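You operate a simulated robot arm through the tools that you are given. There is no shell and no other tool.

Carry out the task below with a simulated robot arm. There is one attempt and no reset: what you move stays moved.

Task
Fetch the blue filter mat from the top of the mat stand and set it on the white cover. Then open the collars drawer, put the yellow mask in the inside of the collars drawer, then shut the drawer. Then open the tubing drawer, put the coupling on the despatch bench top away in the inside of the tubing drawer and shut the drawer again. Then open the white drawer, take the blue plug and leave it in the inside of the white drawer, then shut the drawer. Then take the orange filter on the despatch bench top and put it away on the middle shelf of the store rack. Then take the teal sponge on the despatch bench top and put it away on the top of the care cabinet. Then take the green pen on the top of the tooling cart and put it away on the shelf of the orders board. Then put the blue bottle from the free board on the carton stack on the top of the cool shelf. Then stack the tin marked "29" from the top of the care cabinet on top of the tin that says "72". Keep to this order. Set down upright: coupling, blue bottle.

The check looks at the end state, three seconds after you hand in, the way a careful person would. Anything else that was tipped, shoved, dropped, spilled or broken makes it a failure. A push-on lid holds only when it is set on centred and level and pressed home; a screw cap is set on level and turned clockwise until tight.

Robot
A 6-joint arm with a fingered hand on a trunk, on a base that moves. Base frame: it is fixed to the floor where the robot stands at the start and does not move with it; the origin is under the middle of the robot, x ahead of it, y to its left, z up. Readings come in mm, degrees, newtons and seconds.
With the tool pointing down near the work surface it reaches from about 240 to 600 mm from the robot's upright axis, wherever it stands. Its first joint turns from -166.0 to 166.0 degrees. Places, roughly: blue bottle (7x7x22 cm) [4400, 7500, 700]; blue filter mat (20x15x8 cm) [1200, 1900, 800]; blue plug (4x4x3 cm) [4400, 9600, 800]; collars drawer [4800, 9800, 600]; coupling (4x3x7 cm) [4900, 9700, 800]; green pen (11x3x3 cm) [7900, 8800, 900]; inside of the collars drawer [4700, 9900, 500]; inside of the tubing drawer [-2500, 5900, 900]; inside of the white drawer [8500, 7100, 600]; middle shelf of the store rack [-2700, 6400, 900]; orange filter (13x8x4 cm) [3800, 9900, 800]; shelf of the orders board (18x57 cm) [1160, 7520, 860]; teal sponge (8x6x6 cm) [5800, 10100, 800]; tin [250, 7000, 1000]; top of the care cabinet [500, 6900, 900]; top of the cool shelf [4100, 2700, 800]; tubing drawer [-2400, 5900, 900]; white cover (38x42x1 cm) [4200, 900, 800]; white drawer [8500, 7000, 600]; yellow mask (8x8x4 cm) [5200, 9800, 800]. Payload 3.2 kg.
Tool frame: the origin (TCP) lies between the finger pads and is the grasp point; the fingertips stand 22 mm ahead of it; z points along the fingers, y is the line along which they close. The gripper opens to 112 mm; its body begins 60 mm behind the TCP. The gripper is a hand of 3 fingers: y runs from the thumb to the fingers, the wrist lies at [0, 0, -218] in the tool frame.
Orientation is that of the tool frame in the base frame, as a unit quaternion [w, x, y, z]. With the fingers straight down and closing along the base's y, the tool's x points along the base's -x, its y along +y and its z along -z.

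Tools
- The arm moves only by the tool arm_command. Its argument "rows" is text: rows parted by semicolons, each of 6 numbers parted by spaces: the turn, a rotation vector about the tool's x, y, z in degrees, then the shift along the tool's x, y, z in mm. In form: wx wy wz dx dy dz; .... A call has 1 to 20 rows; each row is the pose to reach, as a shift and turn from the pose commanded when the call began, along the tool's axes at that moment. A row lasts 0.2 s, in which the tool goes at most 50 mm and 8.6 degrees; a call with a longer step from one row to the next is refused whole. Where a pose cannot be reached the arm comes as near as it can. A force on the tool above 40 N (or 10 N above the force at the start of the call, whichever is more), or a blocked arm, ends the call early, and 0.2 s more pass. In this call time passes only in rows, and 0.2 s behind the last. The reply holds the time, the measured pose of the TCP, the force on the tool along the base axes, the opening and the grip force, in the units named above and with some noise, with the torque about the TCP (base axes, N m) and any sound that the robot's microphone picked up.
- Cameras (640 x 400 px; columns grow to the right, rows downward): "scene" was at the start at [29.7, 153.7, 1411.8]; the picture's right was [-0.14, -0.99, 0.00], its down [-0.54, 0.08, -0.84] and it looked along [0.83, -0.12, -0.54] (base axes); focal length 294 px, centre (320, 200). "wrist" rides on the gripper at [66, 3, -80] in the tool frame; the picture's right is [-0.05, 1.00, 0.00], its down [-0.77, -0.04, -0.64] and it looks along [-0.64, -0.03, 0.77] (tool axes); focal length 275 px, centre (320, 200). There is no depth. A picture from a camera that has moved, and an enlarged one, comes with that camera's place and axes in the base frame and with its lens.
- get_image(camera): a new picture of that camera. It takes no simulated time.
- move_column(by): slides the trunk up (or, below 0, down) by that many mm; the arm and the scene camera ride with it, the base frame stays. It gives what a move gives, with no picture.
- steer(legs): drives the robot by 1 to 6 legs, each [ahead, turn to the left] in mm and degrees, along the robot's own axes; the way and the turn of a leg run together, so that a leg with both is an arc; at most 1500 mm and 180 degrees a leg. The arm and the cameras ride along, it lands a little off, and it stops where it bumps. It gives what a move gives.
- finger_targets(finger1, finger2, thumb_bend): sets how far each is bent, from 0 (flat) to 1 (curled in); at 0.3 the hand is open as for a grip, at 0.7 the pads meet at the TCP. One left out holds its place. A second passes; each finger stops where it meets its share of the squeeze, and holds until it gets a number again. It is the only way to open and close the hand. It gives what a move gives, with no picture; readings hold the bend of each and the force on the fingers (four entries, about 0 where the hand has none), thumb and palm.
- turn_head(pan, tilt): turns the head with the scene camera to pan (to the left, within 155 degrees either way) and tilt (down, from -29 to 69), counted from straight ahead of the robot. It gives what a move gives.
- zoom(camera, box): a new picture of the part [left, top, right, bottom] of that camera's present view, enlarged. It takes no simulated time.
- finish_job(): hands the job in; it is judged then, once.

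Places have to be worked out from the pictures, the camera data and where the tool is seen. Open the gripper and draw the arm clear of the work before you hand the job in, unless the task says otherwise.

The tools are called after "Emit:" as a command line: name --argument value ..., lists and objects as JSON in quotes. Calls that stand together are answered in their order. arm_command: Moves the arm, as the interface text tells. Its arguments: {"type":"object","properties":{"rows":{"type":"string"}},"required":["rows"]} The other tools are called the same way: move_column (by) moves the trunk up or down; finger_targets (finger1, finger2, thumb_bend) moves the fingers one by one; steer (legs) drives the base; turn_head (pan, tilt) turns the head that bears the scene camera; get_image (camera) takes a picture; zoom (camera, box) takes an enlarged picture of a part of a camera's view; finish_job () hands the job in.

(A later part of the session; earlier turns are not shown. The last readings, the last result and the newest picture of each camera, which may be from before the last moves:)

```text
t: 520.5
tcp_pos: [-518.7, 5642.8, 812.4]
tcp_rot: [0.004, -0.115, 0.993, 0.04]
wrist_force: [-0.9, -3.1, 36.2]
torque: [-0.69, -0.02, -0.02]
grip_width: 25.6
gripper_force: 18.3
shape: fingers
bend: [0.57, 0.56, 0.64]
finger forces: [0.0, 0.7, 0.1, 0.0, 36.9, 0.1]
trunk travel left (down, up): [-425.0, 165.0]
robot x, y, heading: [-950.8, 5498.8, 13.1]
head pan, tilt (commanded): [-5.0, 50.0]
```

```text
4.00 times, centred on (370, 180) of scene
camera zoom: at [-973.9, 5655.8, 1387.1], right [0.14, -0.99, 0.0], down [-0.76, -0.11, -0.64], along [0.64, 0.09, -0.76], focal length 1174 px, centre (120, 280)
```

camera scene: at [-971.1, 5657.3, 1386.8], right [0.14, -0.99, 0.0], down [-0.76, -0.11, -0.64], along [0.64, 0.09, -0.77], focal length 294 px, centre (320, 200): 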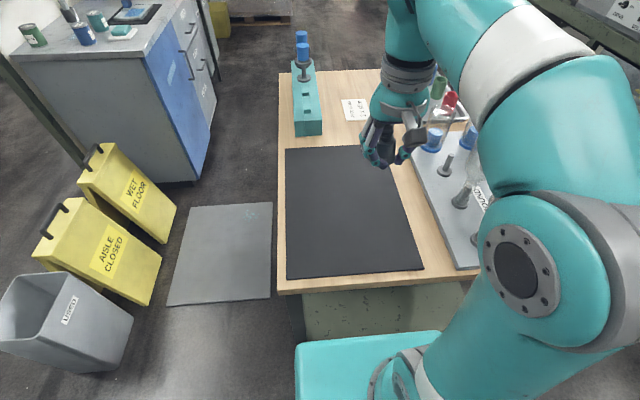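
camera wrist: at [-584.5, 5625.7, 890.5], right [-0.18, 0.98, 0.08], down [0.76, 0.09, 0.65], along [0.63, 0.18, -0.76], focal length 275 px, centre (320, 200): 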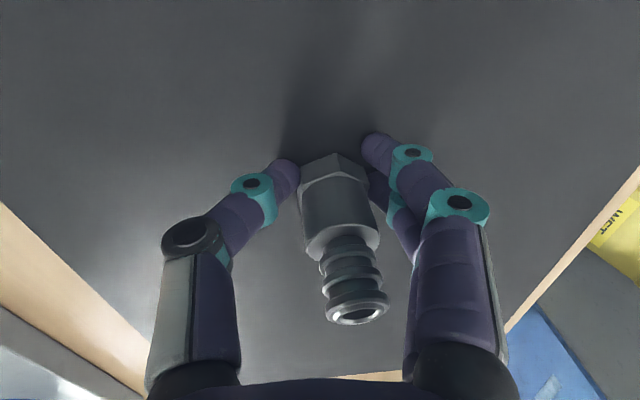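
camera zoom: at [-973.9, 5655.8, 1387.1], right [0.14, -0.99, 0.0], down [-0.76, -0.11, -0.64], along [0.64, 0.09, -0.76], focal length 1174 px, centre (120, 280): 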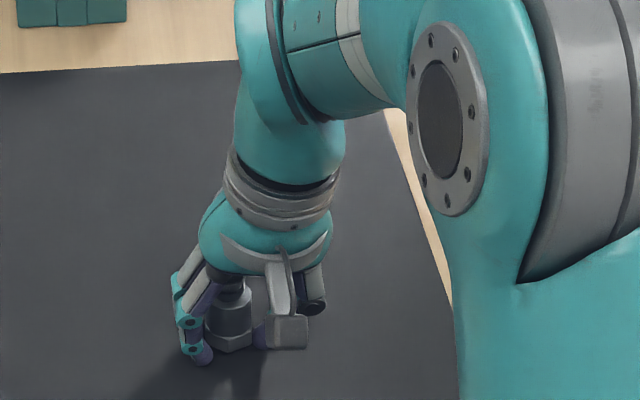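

The coupling stands on the mat; the thumb tip presses the mat because of the tilt. I open the fingers a bit more and raise the hand carefully, straightening the tool.

Emit:
arm_command --rows "0 0 0 0 0.4 -5; 0 0 0 0 0.4 -5"

Emit:
finger_targets --finger1 0.46 --finger2 0.46 --thumb_bend 0.46

Emit:
get_image --camera "wrist"

```text
t: 521.1
tcp_pos: [-518.3, 5644.8, 814.3]
tcp_rot: [0.0, -0.116, 0.993, 0.037]
wrist_force: [-1.1, 2.4, 4.4]
torque: [0.01, 0.04, -0.02]
grip_width: 28.4
gripper_force: 2.7
shape: fingers
bend: [0.57, 0.56, 0.6]
finger forces: [0.0, 0.3, 0.0, 0.0, 4.5, 0.0]
trunk travel left (down, up): [-425.0, 165.0]
robot x, y, heading: [-953.1, 5500.6, 13.2]
head pan, tilt (commanded): [-5.0, 50.0]
```

```text
t: 522.1
tcp_pos: [-519.0, 5645.8, 815.1]
tcp_rot: [0.003, -0.115, 0.993, 0.038]
wrist_force: [0.1, 7.9, 17.0]
torque: [-0.2, -0.02, -0.01]
grip_width: 50.4
gripper_force: 8.5
shape: fingers
bend: [0.46, 0.46, 0.53]
finger forces: [0.0, 0.0, 0.0, 0.0, 17.1, 0.1]
trunk travel left (down, up): [-425.0, 165.0]
robot x, y, heading: [-953.7, 5497.6, 13.1]
head pan, tilt (commanded): [-5.0, 50.0]
```

```text
taken
camera wrist: at [-584.1, 5627.1, 894.4], right [-0.18, 0.98, 0.08], down [0.76, 0.09, 0.64], along [0.62, 0.18, -0.76], focal length 275 px, centre (320, 200)
```

wrist: 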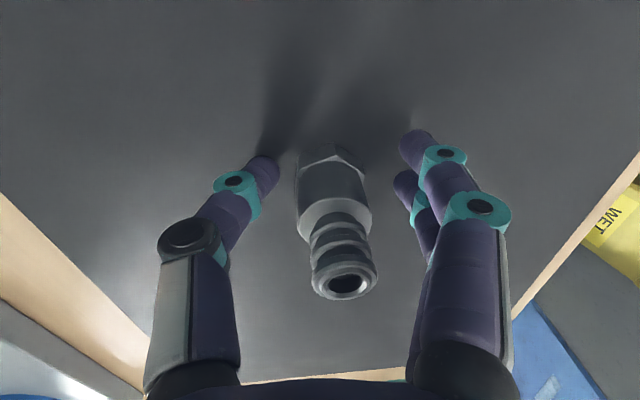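

I raise 25 mm straight up and rotate the tool to exactly vertical.

Emit:
arm_command --rows "0 0 0 -0.1 0.8 -10; 0 0 0 -0.4 1.9 -25; 2.2 0.4 0 -0.4 1.9 -25; 4.3 0.84 0 -0.4 1.9 -25; 4.3 0.84 0 -0.4 1.9 -25"

Emit:
get_image --camera "wrist"

Emit:
zoom --camera "scene" --box '[310, 130, 430, 230]'

```text
t: 523.3
tcp_pos: [-518.3, 5644.9, 840.0]
tcp_rot: [-0.002, -0.115, 0.993, 0.0]
wrist_force: [0.4, -0.1, 0.5]
torque: [0.02, 0.01, 0.02]
grip_width: 65.6
gripper_force: 0.1
shape: fingers
bend: [0.46, 0.46, 0.46]
finger forces: [0.1, 0.1, 0.0, 0.0, 0.0, 0.0]
trunk travel left (down, up): [-425.0, 165.0]
robot x, y, heading: [-951.2, 5496.7, 12.9]
head pan, tilt (commanded): [-5.0, 50.0]
```

```text
taken
camera wrist: at [-583.3, 5632.4, 919.8], right [-0.18, 0.98, 0.0], down [0.76, 0.14, 0.63], along [0.62, 0.12, -0.77], focal length 275 px, centre (320, 200)
```

wrist: 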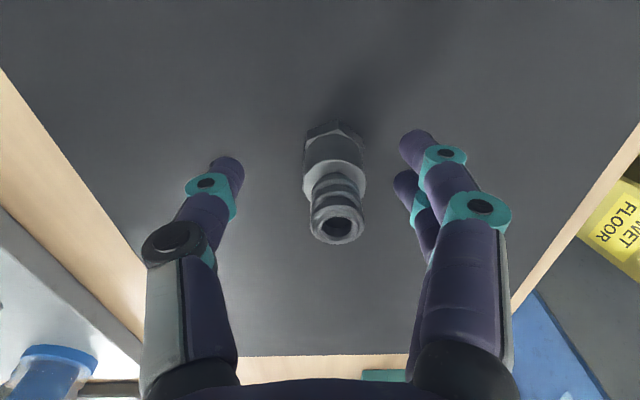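

```text
4.00 times, centred on (370, 180) of scene
camera zoom: at [-970.9, 5657.3, 1386.8], right [0.14, -0.99, 0.0], down [-0.76, -0.11, -0.64], along [0.64, 0.09, -0.77], focal length 1174 px, centre (120, 280)
```

zoom: 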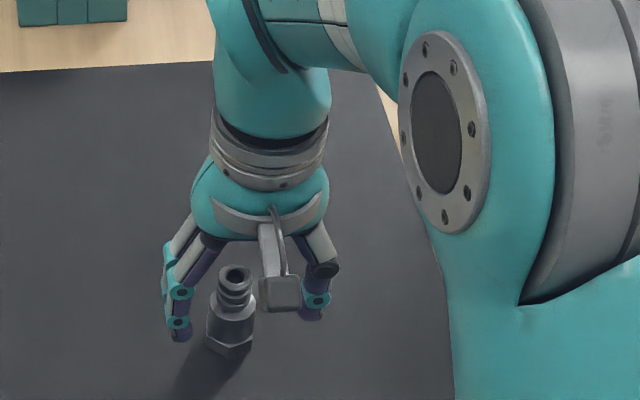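

The coupling stands free and upright. I centre the hand on it (about 6 mm to the finger side) and regrip it high, about 50 mm above its base.

Emit:
arm_command --rows "0 0 0 1 3 1; 0 0 0 2 6 2; 0 0 0 2 6 2"

Emit:
finger_targets --finger1 0.78 --finger2 0.78 --thumb_bend 0.78

Emit:
get_image --camera "wrist"

```text
t: 524.1
tcp_pos: [-522.4, 5649.6, 836.8]
tcp_rot: [-0.001, -0.116, 0.993, 0.0]
wrist_force: [-0.4, -0.2, 0.2]
torque: [0.03, -0.01, -0.02]
grip_width: 66.0
gripper_force: 0.0
shape: fingers
bend: [0.46, 0.46, 0.46]
finger forces: [0.0, 0.0, 0.0, 0.0, 0.0, 0.0]
trunk travel left (down, up): [-425.0, 165.0]
robot x, y, heading: [-951.5, 5498.8, 13.3]
head pan, tilt (commanded): [-5.0, 50.0]
```

```text
t: 525.1
tcp_pos: [-520.7, 5649.6, 837.8]
tcp_rot: [-0.001, -0.115, 0.993, 0.0]
wrist_force: [0.4, -0.4, -0.7]
torque: [-0.01, -0.02, 0.0]
grip_width: 0.0
gripper_force: 10.1
shape: fingers
bend: [0.77, 0.61, 0.71]
finger forces: [0.0, 9.8, 0.0, 0.0, 10.4, 0.1]
trunk travel left (down, up): [-425.0, 165.0]
robot x, y, heading: [-952.7, 5500.1, 13.2]
head pan, tilt (commanded): [-5.0, 50.0]
```

```text
taken
camera wrist: at [-586.7, 5637.7, 917.7], right [-0.18, 0.98, 0.0], down [0.76, 0.14, 0.63], along [0.62, 0.12, -0.77], focal length 275 px, centre (320, 200)
```

wrist: 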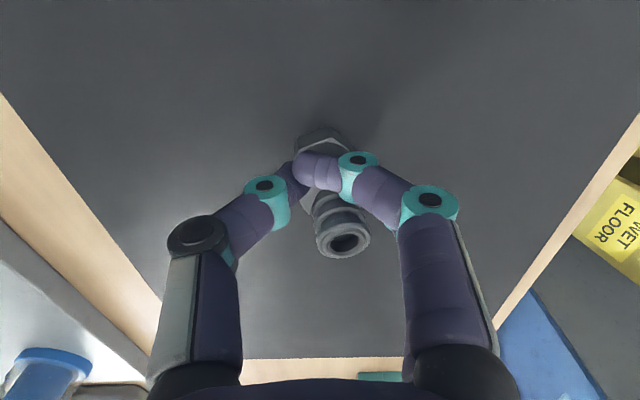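

Only one finger and the thumb got hold: the coupling is too far forward for the other finger. I open, shift the hand about 9 mm forward and close again.

Emit:
finger_targets --finger1 0.46 --finger2 0.46 --thumb_bend 0.46

Emit:
get_image --camera "wrist"

```text
t: 526.1
tcp_pos: [-521.0, 5649.7, 837.0]
tcp_rot: [-0.001, -0.115, 0.993, 0.0]
wrist_force: [0.5, 0.1, -0.3]
torque: [0.01, -0.01, 0.03]
grip_width: 65.9
gripper_force: 0.1
shape: fingers
bend: [0.46, 0.46, 0.46]
finger forces: [0.0, 0.1, 0.0, 0.1, 0.0, 0.0]
trunk travel left (down, up): [-425.0, 165.0]
robot x, y, heading: [-951.2, 5496.9, 12.9]
head pan, tilt (commanded): [-5.0, 50.0]
```

```text
taken
camera wrist: at [-586.7, 5637.8, 917.8], right [-0.18, 0.98, 0.0], down [0.76, 0.14, 0.63], along [0.62, 0.12, -0.77], focal length 275 px, centre (320, 200)
```

wrist: 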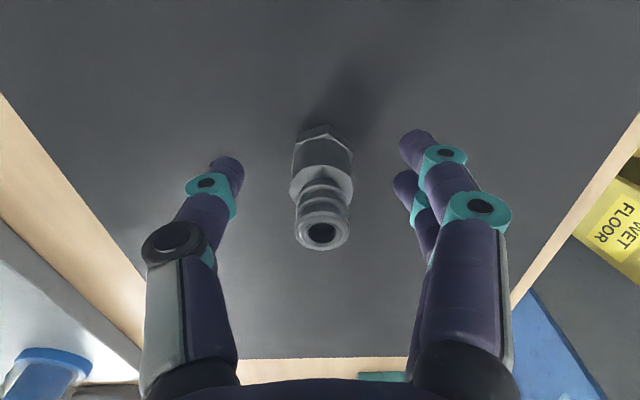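

Re-estimating with both views, the mat is at z ≈ 775, so the coupling is ~10 mm forward and its top is only ~8 mm above the TCP. I shift 10 mm forward and 12 mm down before closing.

Emit:
arm_command --rows "0 0 0 -5 0 0; 0 0 0 -10 0 4; 0 0 0 -10 0 12; 0 0 0 -10 0 12"

Emit:
get_image --camera "wrist"

```text
t: 527.1
tcp_pos: [-511.8, 5651.3, 826.3]
tcp_rot: [-0.001, -0.116, 0.993, 0.0]
wrist_force: [-0.1, -0.1, -0.4]
torque: [0.04, 0.0, -0.02]
grip_width: 65.9
gripper_force: 0.0
shape: fingers
bend: [0.46, 0.46, 0.46]
finger forces: [0.1, 0.1, 0.0, 0.1, 0.1, 0.1]
trunk travel left (down, up): [-425.0, 165.0]
robot x, y, heading: [-948.2, 5497.4, 13.2]
head pan, tilt (commanded): [-5.0, 50.0]
```

```text
taken
camera wrist: at [-576.8, 5639.8, 905.9], right [-0.18, 0.98, 0.0], down [0.76, 0.14, 0.63], along [0.62, 0.12, -0.77], focal length 275 px, centre (320, 200)
```

wrist: 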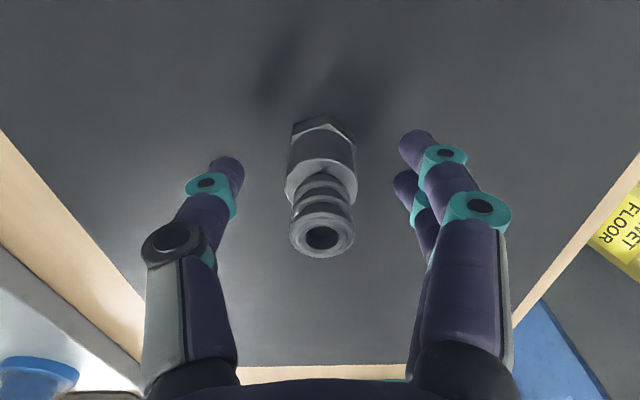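

Now the coupling is aligned on the TCP axis with its top ~18 mm above the TCP. I close the hand.

Emit:
finger_targets --finger1 0.78 --finger2 0.78 --thumb_bend 0.78

Emit:
get_image --camera "wrist"

```text
t: 528.1
tcp_pos: [-511.9, 5652.0, 825.5]
tcp_rot: [-0.001, -0.115, 0.993, 0.0]
wrist_force: [0.9, -0.1, 1.5]
torque: [-0.02, -0.03, 0.04]
grip_width: 20.5
gripper_force: 17.1
shape: fingers
bend: [0.66, 0.68, 0.66]
finger forces: [9.3, 8.8, 0.0, 0.0, 17.4, 0.1]
trunk travel left (down, up): [-425.0, 165.0]
robot x, y, heading: [-951.7, 5500.4, 13.0]
head pan, tilt (commanded): [-5.0, 50.0]
```

```text
taken
camera wrist: at [-576.8, 5639.9, 906.0], right [-0.18, 0.98, 0.0], down [0.76, 0.14, 0.63], along [0.62, 0.12, -0.77], focal length 275 px, centre (320, 200)
```

wrist: 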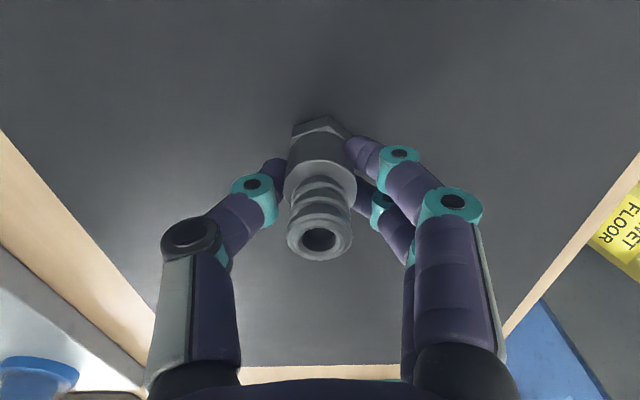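

Firm and symmetric grip now, base about 51 mm below the TCP. I lift, fold in, and drive back to the tubing drawer.

Emit:
arm_command --rows "0 0 0 0 0 -25; 0 0 0 5 -1 -60; 0 0 0 20 -4 -100; 0 0 0 40 -7 -140; 0 0 0 60 -11 -180; 0 0 0 80 -14 -215; 0 0 0 100 -18 -245; 0 0 0 115 -21 -264; 0 0 0 121 -22 -264; 0 0 0 121 -22 -264"

Emit:
steer --legs '[[-425, 0], [0, 79.5], [769, 0], [0, 101]]'

Emit:
turn_head --pan 0 --tilt 30

Emit:
get_image --camera "scene"

Emit:
get_image --camera "wrist"

```text
t: 530.3
tcp_pos: [-623.7, 5602.7, 1090.3]
tcp_rot: [-0.001, -0.115, 0.993, 0.0]
wrist_force: [0.3, -0.1, -1.6]
torque: [0.03, 0.0, 0.01]
grip_width: 20.3
gripper_force: 18.5
shape: fingers
bend: [0.66, 0.68, 0.66]
finger forces: [10.0, 9.6, 0.1, 0.0, 17.2, 0.0]
trunk travel left (down, up): [-425.0, 165.0]
robot x, y, heading: [-951.5, 5499.1, 13.3]
head pan, tilt (commanded): [-5.0, 50.0]
```

```text
t: 544.4
tcp_pos: [-1727.0, 6057.6, 1089.1]
tcp_rot: [-0.001, 0.991, 0.133, 0.001]
wrist_force: [0.7, -0.9, -0.8]
torque: [-0.01, 0.0, 0.02]
grip_width: 19.9
gripper_force: 17.9
shape: fingers
bend: [0.66, 0.68, 0.66]
finger forces: [9.3, 9.8, 0.1, 0.0, 16.9, 0.1]
trunk travel left (down, up): [-425.0, 165.0]
robot x, y, heading: [-1402.4, 6175.8, -164.9]
head pan, tilt (commanded): [-5.0, 50.0]
```

```text
t: 545.2
tcp_pos: [-1726.8, 6056.8, 1088.6]
tcp_rot: [0.0, 0.991, 0.133, 0.001]
wrist_force: [-0.3, 0.1, -1.3]
torque: [0.01, -0.02, -0.03]
grip_width: 20.0
gripper_force: 18.4
shape: fingers
bend: [0.66, 0.68, 0.66]
finger forces: [9.5, 9.8, 0.1, 0.0, 16.8, 0.0]
trunk travel left (down, up): [-425.0, 165.0]
robot x, y, heading: [-1400.5, 6173.4, -165.0]
head pan, tilt (commanded): [0.0, 30.0]
```

```text
taken
camera scene: at [-1386.4, 6006.5, 1416.2], right [-0.26, 0.97, 0.0], down [0.48, 0.13, -0.87], along [-0.84, -0.23, -0.5], focal length 294 px, centre (320, 200)
```

scene: 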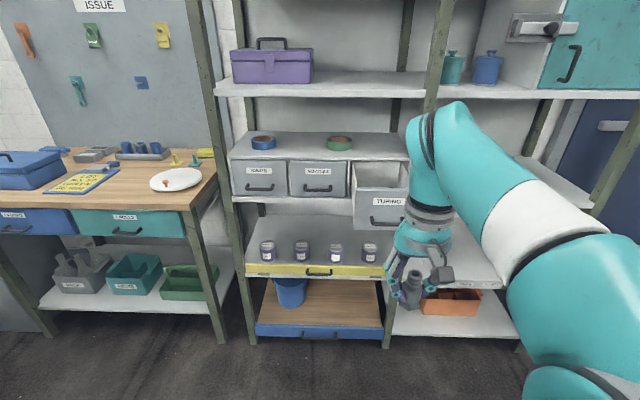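

```text
taken
camera wrist: at [-1662.6, 6072.2, 1169.0], right [0.22, -0.98, 0.0], down [-0.75, -0.17, 0.63], along [-0.62, -0.14, -0.77], focal length 275 px, centre (320, 200)
```

wrist: 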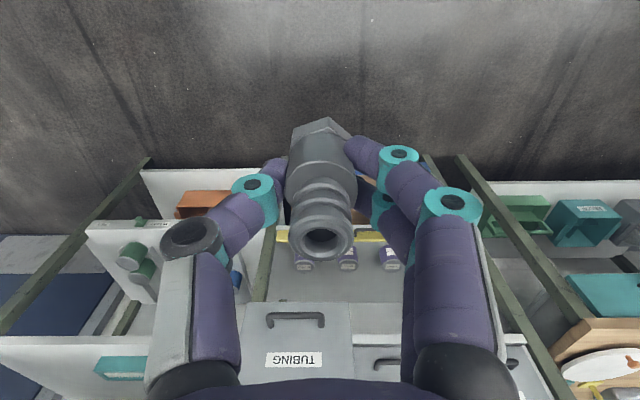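

I drive up to the drawer again.

Emit:
steer --legs '[[0, 2.3], [400, 0], [0, -3.6]]'

Emit:
turn_head --pan -10 --tilt 40

Emit:
get_image --camera "scene"

Emit:
get_image --camera "wrist"

```text
t: 548.6
tcp_pos: [-2111.1, 5944.1, 1088.6]
tcp_rot: [0.0, 0.993, 0.122, 0.001]
wrist_force: [-0.1, 0.7, -0.8]
torque: [-0.03, -0.03, 0.01]
grip_width: 20.3
gripper_force: 17.7
shape: fingers
bend: [0.66, 0.68, 0.66]
finger forces: [9.4, 9.8, 0.0, 0.0, 16.9, 0.0]
trunk travel left (down, up): [-425.0, 165.0]
robot x, y, heading: [-1781.7, 6057.2, -166.3]
head pan, tilt (commanded): [0.0, 30.0]
```

```text
t: 549.3
tcp_pos: [-2111.2, 5943.6, 1088.4]
tcp_rot: [0.0, 0.993, 0.122, 0.001]
wrist_force: [0.3, 0.3, -1.0]
torque: [-0.02, 0.0, -0.02]
grip_width: 20.4
gripper_force: 18.0
shape: fingers
bend: [0.66, 0.68, 0.66]
finger forces: [9.4, 9.8, 0.0, 0.0, 16.9, 0.0]
trunk travel left (down, up): [-425.0, 165.0]
robot x, y, heading: [-1781.2, 6054.8, -166.2]
head pan, tilt (commanded): [-10.0, 40.0]
```

```text
taken
camera scene: at [-1769.2, 5902.0, 1401.0], right [-0.07, 1.0, 0.0], down [0.64, 0.04, -0.77], along [-0.76, -0.05, -0.64], focal length 294 px, centre (320, 200)
```

scene: 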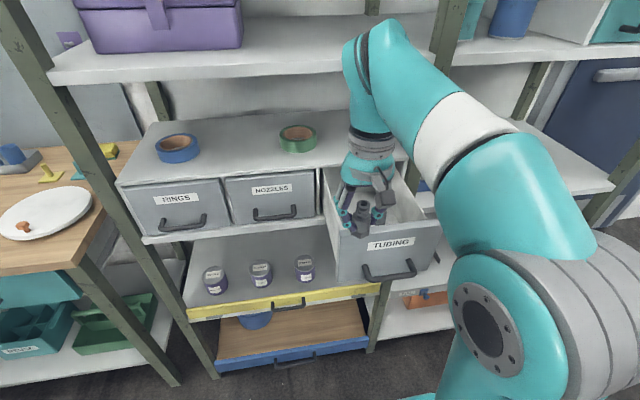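

```text
taken
camera wrist: at [-2046.9, 5957.5, 1169.0], right [0.2, -0.98, 0.0], down [-0.76, -0.15, 0.63], along [-0.62, -0.13, -0.77], focal length 275 px, centre (320, 200)
```

wrist: 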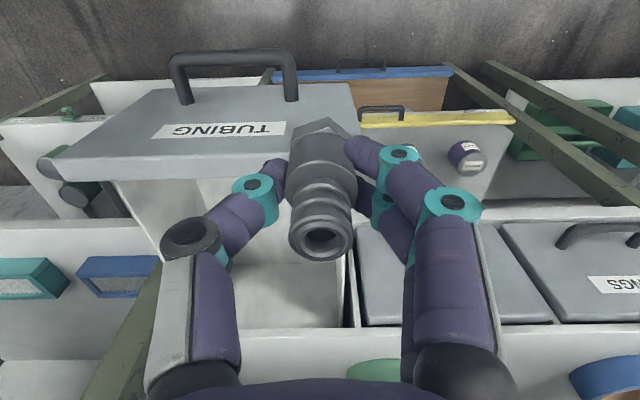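

The drawer has not moved. I raise slightly, move over the chosen spot left of the standing coupling, and turn the hand by 91° (camera to the left).

Emit:
arm_command --rows "0 0 7.6 -5 -2 -8; 0 0 15.1 -15 -4 -15; 0 0 22.7 -26 -7 -15; 0 0 30.2 -37 -10 -15; 0 0 37.8 -48 -13 -15; 0 0 45.4 -59 -16 -15; 0 0 52.9 -70 -19 -15; 0 0 60.5 -81 -22 -15; 0 0 68 -92 -25 -15; 0 0 75.6 -103 -28 -15; 0 0 83.1 -114 -31 -15; 0 0 90.7 -124.5 -33.8 -15; 0 0 90.7 -124.5 -33.8 -15"

Emit:
get_image --camera "scene"

Emit:
get_image --camera "wrist"

```text
t: 552.1
tcp_pos: [-2239.5, 5946.7, 1102.8]
tcp_rot: [0.0, 0.784, -0.621, 0.0]
wrist_force: [0.6, 0.0, -1.2]
torque: [-0.02, 0.02, 0.02]
grip_width: 20.0
gripper_force: 18.1
shape: fingers
bend: [0.66, 0.68, 0.66]
finger forces: [9.5, 9.9, 0.0, 0.0, 16.9, 0.0]
trunk travel left (down, up): [-425.0, 165.0]
robot x, y, heading: [-1785.3, 6054.6, -165.9]
head pan, tilt (commanded): [-10.0, 40.0]
```

```text
taken
camera scene: at [-1769.3, 5902.1, 1401.0], right [-0.07, 1.0, 0.0], down [0.64, 0.04, -0.77], along [-0.76, -0.05, -0.64], focal length 294 px, centre (320, 200)
```

scene: 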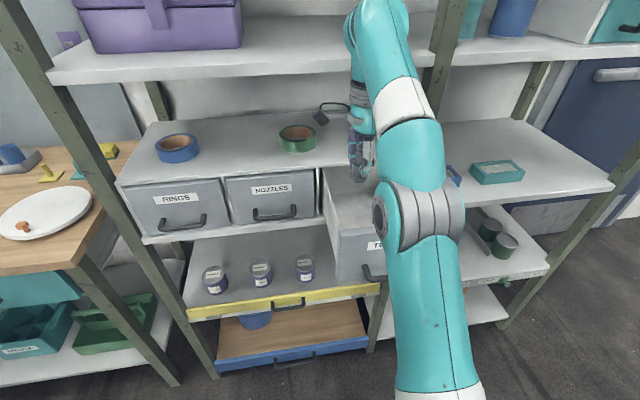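

```text
taken
camera wrist: at [-2227.8, 5881.5, 1182.8], right [-0.98, -0.18, 0.0], down [-0.14, 0.76, 0.64], along [-0.12, 0.62, -0.77], focal length 275 px, centre (320, 200)
```

wrist: 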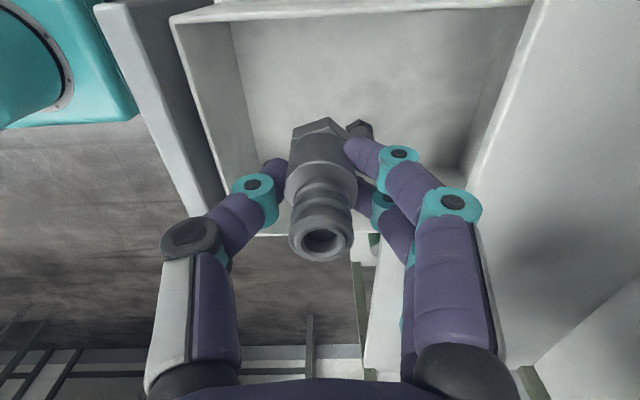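

From above I can see the drawer interior: the landing spot is clear of the other coupling and 30-odd mm from the left wall. I shift 4 mm right and lower towards the floor.

Emit:
arm_command --rows "0 0 0 -2 0 20; 0 0 0 -4 0 45; 0 0 0 -4 0 70; 0 0 0 -4 0 95; 0 0 0 -4 0 115; 0 0 0 -4 0 130; 0 0 0 -4 0 130"

Emit:
get_image --camera "wrist"

Emit:
get_image --camera "scene"

```text
t: 553.7
tcp_pos: [-2239.9, 5950.6, 974.3]
tcp_rot: [-0.001, 0.784, -0.621, 0.001]
wrist_force: [0.4, -0.2, -1.5]
torque: [-0.01, 0.0, -0.02]
grip_width: 20.0
gripper_force: 18.5
shape: fingers
bend: [0.66, 0.68, 0.66]
finger forces: [9.6, 10.0, 0.0, 0.0, 16.8, 0.0]
trunk travel left (down, up): [-425.0, 165.0]
robot x, y, heading: [-1781.1, 6050.9, -166.0]
head pan, tilt (commanded): [-10.0, 40.0]
```

```text
taken
camera wrist: at [-2228.6, 5885.5, 1054.0], right [-0.98, -0.18, 0.0], down [-0.14, 0.76, 0.64], along [-0.12, 0.62, -0.77], focal length 275 px, centre (320, 200)
```

wrist: 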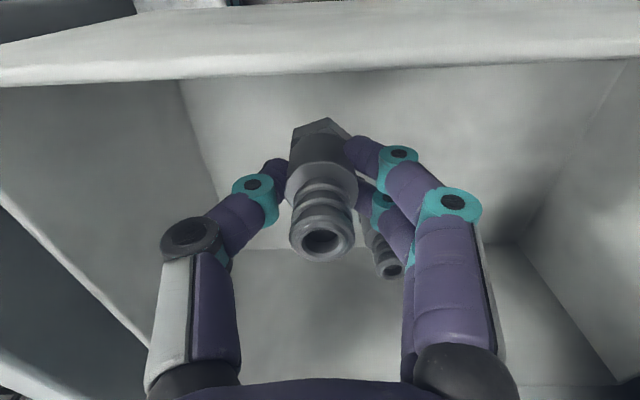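

```text
taken
camera scene: at [-1769.2, 5902.1, 1401.0], right [-0.07, 1.0, 0.0], down [0.64, 0.04, -0.77], along [-0.76, -0.05, -0.64], focal length 294 px, centre (320, 200)
```

scene: 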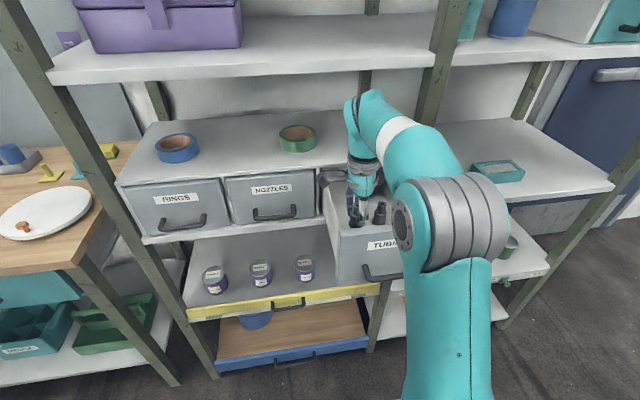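

Clear so far; the standing coupling is well to the side. I lower in small steps to find the floor.

Emit:
arm_command --rows "0 0 0 0 0 4; 0 0 0 0 0 8; 0 0 0 0 0 12; 0 0 0 0 0 12"

Emit:
arm_command --rows "0 0 0 0 0 2; 0 0 0 0 0 4; 0 0 0 0 0 6; 0 0 0 0 0 6"

Emit:
arm_command --rows "0 0 0 0 0 2; 0 0 0 0 0 4; 0 0 0 0 0 4"

Emit:
get_image --camera "wrist"

```text
t: 554.7
tcp_pos: [-2240.4, 5951.4, 961.1]
tcp_rot: [-0.002, 0.784, -0.621, 0.001]
wrist_force: [-0.9, -0.5, -0.7]
torque: [-0.02, -0.01, 0.0]
grip_width: 20.0
gripper_force: 18.3
shape: fingers
bend: [0.66, 0.68, 0.66]
finger forces: [9.6, 10.1, 0.1, 0.0, 16.8, 0.0]
trunk travel left (down, up): [-425.0, 165.0]
robot x, y, heading: [-1780.3, 6055.5, -166.1]
head pan, tilt (commanded): [-10.0, 40.0]
```

```text
t: 555.7
tcp_pos: [-2242.1, 5951.0, 955.8]
tcp_rot: [-0.001, 0.784, -0.62, 0.0]
wrist_force: [-0.8, 0.8, -0.8]
torque: [0.01, -0.02, 0.01]
grip_width: 19.7
gripper_force: 17.7
shape: fingers
bend: [0.66, 0.68, 0.66]
finger forces: [9.5, 10.2, 0.0, 0.1, 16.8, 0.0]
trunk travel left (down, up): [-425.0, 165.0]
robot x, y, heading: [-1781.1, 6053.2, -166.0]
head pan, tilt (commanded): [-10.0, 40.0]
```

```text
t: 556.5
tcp_pos: [-2242.3, 5950.5, 951.1]
tcp_rot: [-0.001, 0.784, -0.621, 0.0]
wrist_force: [-1.2, -1.2, -0.7]
torque: [-0.01, -0.03, -0.01]
grip_width: 19.8
gripper_force: 18.6
shape: fingers
bend: [0.66, 0.68, 0.66]
finger forces: [9.7, 10.2, 0.0, 0.0, 16.9, 0.0]
trunk travel left (down, up): [-425.0, 165.0]
robot x, y, heading: [-1786.9, 6057.8, -166.4]
head pan, tilt (commanded): [-10.0, 40.0]
```

```text
taken
camera wrist: at [-2229.6, 5885.7, 1031.4], right [-0.98, -0.18, 0.0], down [-0.14, 0.76, 0.64], along [-0.12, 0.62, -0.77], focal length 275 px, centre (320, 200)
```

wrist: 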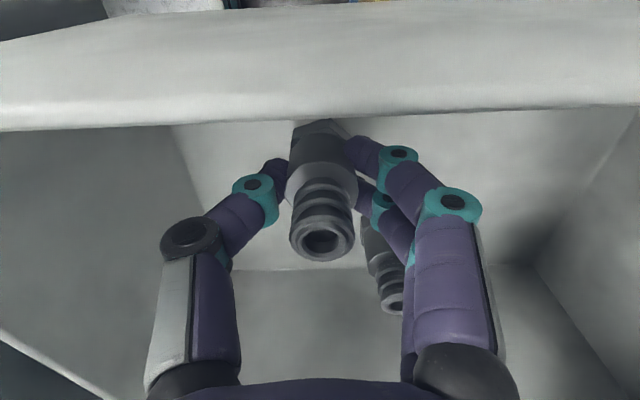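

Not landed yet at 951. I continue in small steps.

Emit:
arm_command --rows "0 0 0 0 0 2; 0 0 0 0 0 4; 0 0 0 0 0 4"

Emit:
arm_command --rows "0 0 0 0 0 2; 0 0 0 0 0 4; 0 0 0 0 0 4"

Emit:
arm_command --rows "0 0 0 0 0 2; 0 0 0 0 0 4; 0 0 0 0 0 4"

Emit:
get_image --camera "wrist"

```text
t: 557.3
tcp_pos: [-2241.0, 5951.2, 948.1]
tcp_rot: [0.0, 0.784, -0.621, 0.001]
wrist_force: [0.1, 0.0, -1.3]
torque: [0.01, 0.0, -0.01]
grip_width: 20.0
gripper_force: 17.6
shape: fingers
bend: [0.66, 0.68, 0.66]
finger forces: [9.7, 10.1, 0.0, 0.1, 16.9, 0.0]
trunk travel left (down, up): [-425.0, 165.0]
robot x, y, heading: [-1781.0, 6055.7, -166.1]
head pan, tilt (commanded): [-10.0, 40.0]
```

```text
t: 558.1
tcp_pos: [-2241.9, 5951.5, 944.5]
tcp_rot: [-0.001, 0.784, -0.621, 0.0]
wrist_force: [0.2, -0.5, -0.2]
torque: [-0.04, -0.01, -0.01]
grip_width: 20.0
gripper_force: 18.5
shape: fingers
bend: [0.66, 0.68, 0.66]
finger forces: [9.7, 10.2, 0.0, 0.0, 16.7, 0.1]
trunk travel left (down, up): [-425.0, 165.0]
robot x, y, heading: [-1783.8, 6055.2, -165.8]
head pan, tilt (commanded): [-10.0, 40.0]
```

```text
t: 558.9
tcp_pos: [-2241.9, 5949.7, 939.2]
tcp_rot: [-0.001, 0.784, -0.621, 0.0]
wrist_force: [0.8, 0.3, -1.6]
torque: [0.03, 0.02, 0.01]
grip_width: 19.9
gripper_force: 18.2
shape: fingers
bend: [0.66, 0.68, 0.66]
finger forces: [9.6, 10.1, 0.1, 0.0, 16.7, 0.0]
trunk travel left (down, up): [-425.0, 165.0]
robot x, y, heading: [-1783.0, 6055.3, -166.4]
head pan, tilt (commanded): [-10.0, 40.0]
```

```text
taken
camera wrist: at [-2229.4, 5885.4, 1019.4], right [-0.98, -0.18, 0.0], down [-0.14, 0.76, 0.64], along [-0.12, 0.62, -0.77], focal length 275 px, centre (320, 200)
```

wrist: 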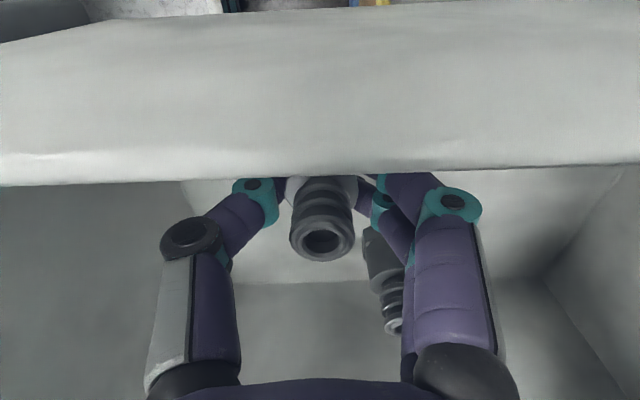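

B's top appears at z ≈ 955, so the floor should be near 886 and landing near TCP 937. I continue in 2–3 mm steps.

Emit:
arm_command --rows "0 0 0 0 0 1.5; 0 0 0 0 0 3; 0 0 0 0 0 3"

Emit:
arm_command --rows "0 0 0 0 0 1.5; 0 0 0 0 0 3; 0 0 0 0 0 3"

Emit:
arm_command --rows "0 0 0 0 0 1.5; 0 0 0 0 0 3; 0 0 0 0 0 3"

```text
t: 559.7
tcp_pos: [-2240.5, 5949.9, 936.4]
tcp_rot: [-0.001, 0.784, -0.62, 0.0]
wrist_force: [0.2, -0.9, -1.5]
torque: [-0.02, -0.03, 0.04]
grip_width: 20.1
gripper_force: 18.6
shape: fingers
bend: [0.66, 0.68, 0.66]
finger forces: [9.7, 10.1, 0.0, 0.0, 16.8, 0.1]
trunk travel left (down, up): [-425.0, 165.0]
robot x, y, heading: [-1783.4, 6052.9, -166.1]
head pan, tilt (commanded): [-10.0, 40.0]
```

```text
t: 560.5
tcp_pos: [-2241.6, 5949.7, 933.7]
tcp_rot: [0.0, 0.784, -0.621, 0.0]
wrist_force: [0.0, -0.4, -1.6]
torque: [-0.03, -0.03, -0.01]
grip_width: 20.1
gripper_force: 18.6
shape: fingers
bend: [0.66, 0.68, 0.67]
finger forces: [9.7, 10.2, 0.0, 0.0, 16.8, 0.1]
trunk travel left (down, up): [-425.0, 165.0]
robot x, y, heading: [-1782.0, 6053.5, -166.1]
head pan, tilt (commanded): [-10.0, 40.0]
```

```text
t: 561.3
tcp_pos: [-2242.1, 5950.4, 931.7]
tcp_rot: [0.0, 0.784, -0.62, 0.001]
wrist_force: [0.8, -0.6, 9.8]
torque: [-0.03, 0.05, -0.02]
grip_width: 20.0
gripper_force: 20.0
shape: fingers
bend: [0.67, 0.69, 0.67]
finger forces: [11.4, 10.9, 0.1, 0.0, 18.5, 0.1]
trunk travel left (down, up): [-425.0, 165.0]
robot x, y, heading: [-1779.7, 6053.6, -166.2]
head pan, tilt (commanded): [-10.0, 40.0]
```

Contact at TCP 932: the coupling stands on the drawer floor. I open the fingers moderately and check.

Emit:
finger_targets --finger1 0.52 --finger2 0.52 --thumb_bend 0.52

Emit:
get_image --camera "wrist"

```text
t: 562.3
tcp_pos: [-2242.3, 5949.8, 930.5]
tcp_rot: [0.0, 0.785, -0.62, 0.0]
wrist_force: [-0.3, -0.4, -0.5]
torque: [0.0, 0.02, -0.01]
grip_width: 48.8
gripper_force: 0.0
shape: fingers
bend: [0.52, 0.52, 0.52]
finger forces: [0.0, 0.0, 0.0, 0.1, 0.0, 0.0]
trunk travel left (down, up): [-425.0, 165.0]
robot x, y, heading: [-1785.7, 6053.5, -166.0]
head pan, tilt (commanded): [-10.0, 40.0]
```

```text
taken
camera wrist: at [-2229.7, 5885.7, 1010.7], right [-0.98, -0.18, 0.0], down [-0.14, 0.76, 0.64], along [-0.12, 0.62, -0.77], focal length 275 px, centre (320, 200)
```

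wrist: 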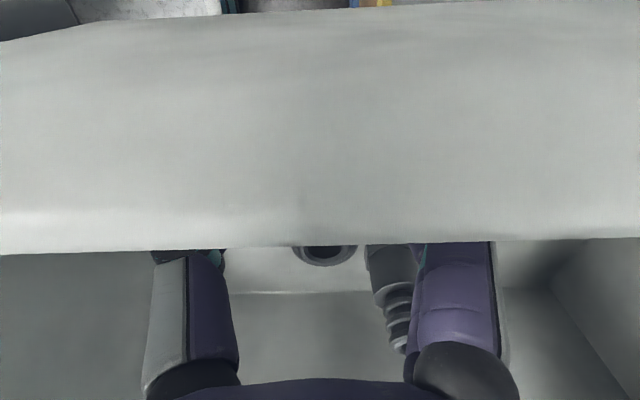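

It stands free. I lift the hand straight up and out.

Emit:
arm_command --rows "0 0 0 0 0 -10; 0 0 0 0 0 -25; 0 0 0 0 0 -45; 0 0 0 0 0 -70; 0 0 0 0 0 -100; 0 0 0 0 0 -130; 0 0 0 0 0 -160; 0 0 0 0 0 -160"

Emit:
get_image --camera "wrist"

Emit:
get_image --camera "scene"

```text
t: 564.1
tcp_pos: [-2241.7, 5950.3, 1090.9]
tcp_rot: [0.0, 0.784, -0.621, 0.0]
wrist_force: [-0.3, 0.0, -0.1]
torque: [0.0, 0.0, -0.01]
grip_width: 48.9
gripper_force: 0.0
shape: fingers
bend: [0.52, 0.52, 0.52]
finger forces: [0.0, 0.0, 0.1, 0.0, 0.0, 0.0]
trunk travel left (down, up): [-425.0, 165.0]
robot x, y, heading: [-1786.2, 6054.3, -166.1]
head pan, tilt (commanded): [-10.0, 40.0]
```

```text
taken
camera wrist: at [-2228.9, 5885.6, 1170.3], right [-0.98, -0.19, 0.0], down [-0.14, 0.76, 0.64], along [-0.12, 0.62, -0.77], focal length 275 px, centre (320, 200)
```

wrist: 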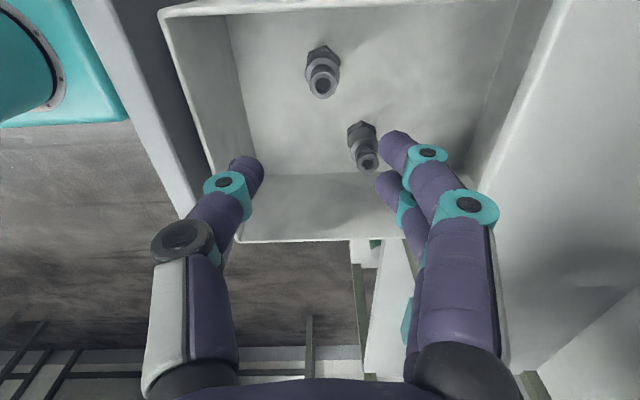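

```text
taken
camera scene: at [-1769.1, 5902.1, 1401.0], right [-0.07, 1.0, 0.0], down [0.64, 0.04, -0.77], along [-0.76, -0.05, -0.64], focal length 294 px, centre (320, 200)
```

scene: 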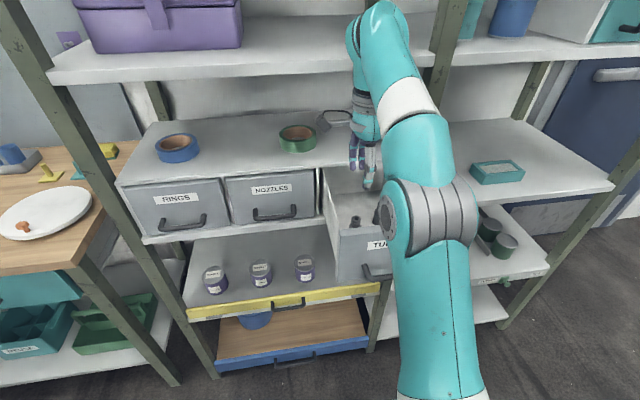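

Both couplings stand upright in the drawer. I back off, turn the hand forward-pointing again, close it to a fist and lower the trunk to handle height for pushing the drawer shut.

Emit:
steer --legs '[[-460, 0]]'

Emit:
arm_command --rows "-7.5 0 0 -3 22 1; -15 0 0 -6 46 3; -22.5 0 0 -10 69 4; -30 0 0 -13 92 6; -37.5 0 0 -16 115 8; -45 0 0 -19 138 9; -52.5 0 0 -22 161 11; -60 0 0 -26 185 12; -67.5 0 0 -29 208 14; -75 0 0 -32 231 16; -82.5 0 0 -35 254 17; -90 0 0 -38.6 277 19; -90 0 0 -38.6 277 19"

Emit:
finger_targets --finger1 0.8 --finger2 0.8 --thumb_bend 0.8

Emit:
move_column --by -142

Emit:
turn_head --pan 0 --tilt 30

Emit:
get_image --camera "scene"

Emit:
get_image --camera "wrist"

```text
t: 566.8
tcp_pos: [-1799.8, 6059.7, 1089.5]
tcp_rot: [0.0, 0.784, -0.621, 0.0]
wrist_force: [0.2, 0.1, 0.9]
torque: [-0.02, 0.02, 0.0]
grip_width: 49.3
gripper_force: 0.0
shape: fingers
bend: [0.52, 0.52, 0.52]
finger forces: [0.1, 0.1, 0.1, 0.0, 0.0, 0.0]
trunk travel left (down, up): [-425.0, 165.0]
robot x, y, heading: [-1342.4, 6163.6, -166.4]
head pan, tilt (commanded): [-10.0, 40.0]
```

```text
t: 569.6
tcp_pos: [-2077.8, 6036.5, 1073.5]
tcp_rot: [0.555, 0.556, -0.439, -0.436]
wrist_force: [-0.4, 0.2, -0.8]
torque: [0.05, 0.01, 0.0]
grip_width: 49.4
gripper_force: 0.0
shape: fingers
bend: [0.52, 0.52, 0.52]
finger forces: [0.0, 0.0, 0.0, 0.1, 0.0, 0.0]
out of reach, approached as far as the arm can: row 10, 11
trunk travel left (down, up): [-425.0, 165.0]
robot x, y, heading: [-1345.3, 6164.9, -166.4]
head pan, tilt (commanded): [-10.0, 40.0]
```

```text
t: 570.6
tcp_pos: [-2077.8, 6036.2, 1074.5]
tcp_rot: [0.555, 0.557, -0.439, -0.435]
wrist_force: [0.2, 0.4, -0.3]
torque: [0.01, -0.01, -0.01]
grip_width: 0.0
gripper_force: 0.0
shape: fingers
bend: [0.77, 0.77, 0.76]
finger forces: [0.1, 0.1, 0.1, 0.0, 0.0, 0.0]
trunk travel left (down, up): [-425.0, 165.0]
robot x, y, heading: [-1343.8, 6159.5, -166.3]
head pan, tilt (commanded): [-10.0, 40.0]
```

```text
t: 572.3
tcp_pos: [-2078.2, 6036.2, 931.4]
tcp_rot: [0.555, 0.556, -0.439, -0.435]
wrist_force: [0.8, 0.0, 0.0]
torque: [0.0, -0.02, 0.01]
grip_width: 0.0
gripper_force: 0.1
shape: fingers
bend: [0.77, 0.77, 0.76]
finger forces: [0.0, 0.0, 0.0, 0.0, 0.0, 0.1]
trunk travel left (down, up): [-283.0, 307.0]
robot x, y, heading: [-1343.8, 6162.2, -166.3]
head pan, tilt (commanded): [-10.0, 40.0]
```

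```text
t: 573.0
tcp_pos: [-2078.2, 6036.4, 931.8]
tcp_rot: [0.556, 0.557, -0.439, -0.434]
wrist_force: [0.1, 0.0, -0.1]
torque: [-0.01, 0.0, 0.0]
grip_width: 0.0
gripper_force: 0.0
shape: fingers
bend: [0.77, 0.77, 0.76]
finger forces: [0.0, 0.0, 0.0, 0.0, 0.1, 0.1]
trunk travel left (down, up): [-283.0, 307.0]
robot x, y, heading: [-1344.6, 6162.8, -166.1]
head pan, tilt (commanded): [0.0, 30.0]
```

```text
taken
camera scene: at [-1331.0, 5995.1, 1274.3], right [-0.24, 0.97, 0.0], down [0.49, 0.12, -0.87], along [-0.84, -0.21, -0.5], focal length 294 px, centre (320, 200)
```

scene: 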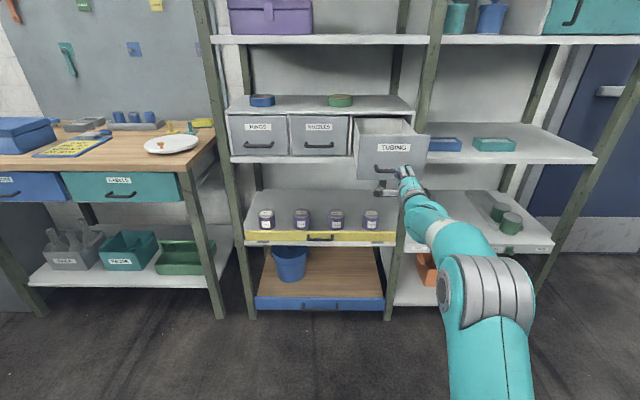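

```text
taken
camera wrist: at [-1984.7, 5991.1, 934.8], right [-0.02, 0.05, 1.0], down [0.44, 0.9, -0.04], along [-0.9, 0.43, -0.04], focal length 275 px, centre (320, 200)
```

wrist: 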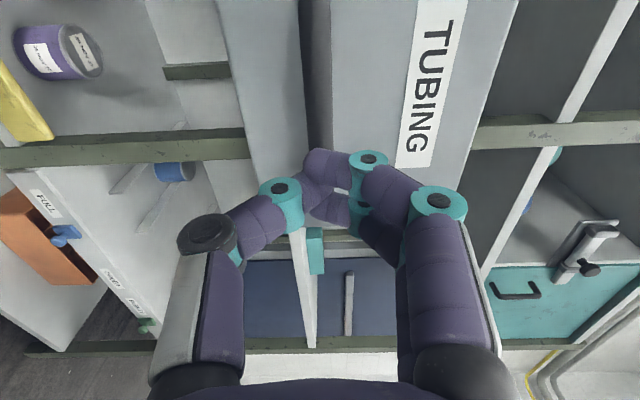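

The fist faces the handle bar. I push the drawer in gently with short legs.

Emit:
steer --legs '[[30, 0], [30, 0], [30, 0], [30, 0]]'

Emit:
get_image --camera "scene"

```text
t: 575.2
tcp_pos: [-2194.9, 6008.8, 931.4]
tcp_rot: [0.555, 0.556, -0.439, -0.435]
wrist_force: [-0.7, 0.2, -0.1]
torque: [-0.02, -0.04, 0.0]
grip_width: 0.0
gripper_force: 0.1
shape: fingers
bend: [0.78, 0.78, 0.77]
finger forces: [0.0, 0.0, 0.0, 0.0, 0.0, 0.0]
trunk travel left (down, up): [-283.0, 307.0]
robot x, y, heading: [-1458.4, 6132.4, -166.1]
head pan, tilt (commanded): [0.0, 30.0]
```

```text
taken
camera scene: at [-1446.9, 5966.6, 1274.3], right [-0.24, 0.97, 0.0], down [0.49, 0.12, -0.87], along [-0.84, -0.21, -0.5], focal length 294 px, centre (320, 200)
```

scene: 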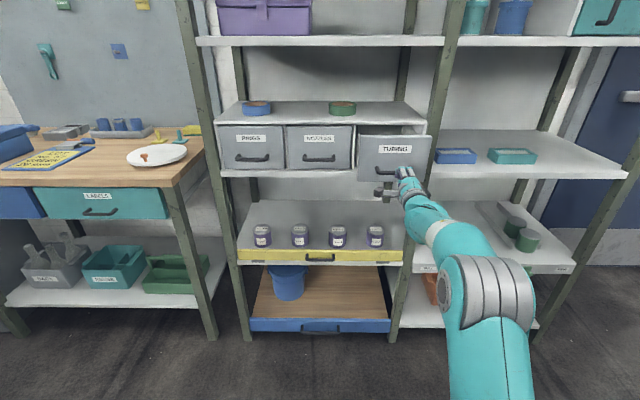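

The drawer moves in well. I continue with short legs.

Emit:
steer --legs '[[25, 0], [25, 0], [20, 0]]'

Emit:
get_image --camera "scene"

```text
t: 576.8
tcp_pos: [-2263.3, 5990.6, 931.7]
tcp_rot: [0.555, 0.556, -0.439, -0.435]
wrist_force: [0.4, 0.3, 0.0]
torque: [0.0, -0.05, 0.01]
grip_width: 0.2
gripper_force: 0.0
shape: fingers
bend: [0.78, 0.78, 0.77]
finger forces: [0.0, 0.0, 0.0, 0.0, 0.0, 0.0]
trunk travel left (down, up): [-283.0, 307.0]
robot x, y, heading: [-1526.5, 6116.4, -166.2]
head pan, tilt (commanded): [0.0, 30.0]
```

```text
taken
camera scene: at [-1515.6, 5949.7, 1274.3], right [-0.24, 0.97, 0.0], down [0.49, 0.12, -0.87], along [-0.84, -0.21, -0.5], focal length 294 px, centre (320, 200)
```

scene: 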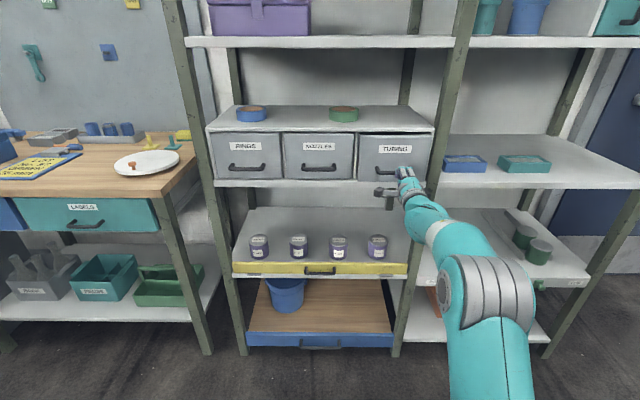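

Almost shut. I push on with 8 mm legs until it stops.

Emit:
steer --legs '[[8, 0], [8, 0], [8, 0]]'

Emit:
get_image --camera "scene"

```text
t: 578.2
tcp_pos: [-2285.2, 5987.1, 932.3]
tcp_rot: [0.555, 0.557, -0.439, -0.435]
wrist_force: [8.3, 1.6, -1.4]
torque: [-0.02, 0.03, -0.01]
grip_width: 0.0
gripper_force: 0.1
shape: fingers
bend: [0.78, 0.78, 0.79]
finger forces: [0.1, 0.0, 0.1, 0.0, 0.0, 0.0]
trunk travel left (down, up): [-283.0, 307.0]
robot x, y, heading: [-1552.8, 6114.2, -166.2]
head pan, tilt (commanded): [0.0, 30.0]
```

```text
taken
camera scene: at [-1537.9, 5944.2, 1274.3], right [-0.24, 0.97, 0.0], down [0.48, 0.12, -0.87], along [-0.84, -0.21, -0.5], focal length 294 px, centre (320, 200)
```

scene: 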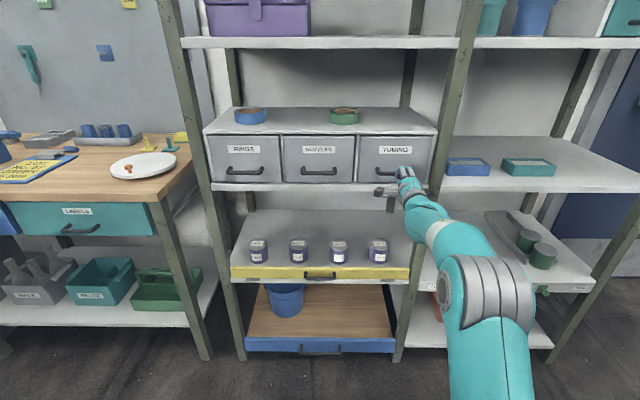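

The front looks flush and resists now. One more small push confirms it is fully home.

Emit:
steer --legs '[[6, 0]]'

Emit:
zoom --camera "scene" --box '[200, 90, 460, 220]'

```text
t: 578.9
tcp_pos: [-2291.0, 5985.1, 934.5]
tcp_rot: [0.556, 0.556, -0.439, -0.436]
wrist_force: [18.9, 4.6, 3.4]
torque: [-0.01, 0.04, -0.02]
grip_width: 0.0
gripper_force: 12.5
shape: fingers
bend: [0.79, 0.79, 0.81]
finger forces: [0.1, 0.0, 0.0, 0.0, 25.2, 0.0]
trunk travel left (down, up): [-283.0, 307.0]
robot x, y, heading: [-1552.1, 6107.8, -166.3]
head pan, tilt (commanded): [0.0, 30.0]
```

```text
2.46 times, centred on (330, 155) of scene
camera zoom: at [-1541.5, 5943.3, 1274.4], right [-0.24, 0.97, 0.0], down [0.48, 0.12, -0.87], along [-0.84, -0.21, -0.5], focal length 722 px, centre (295, 311)
```

zoom: 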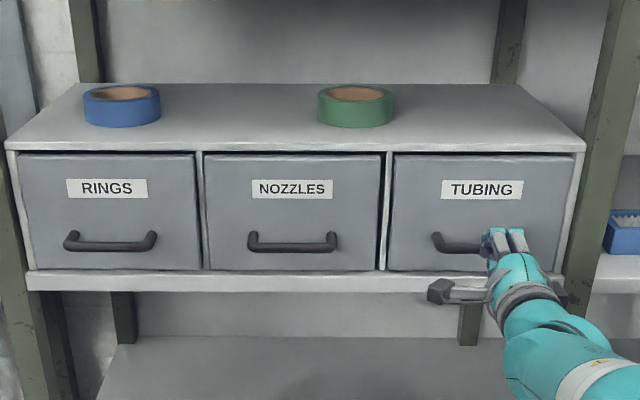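

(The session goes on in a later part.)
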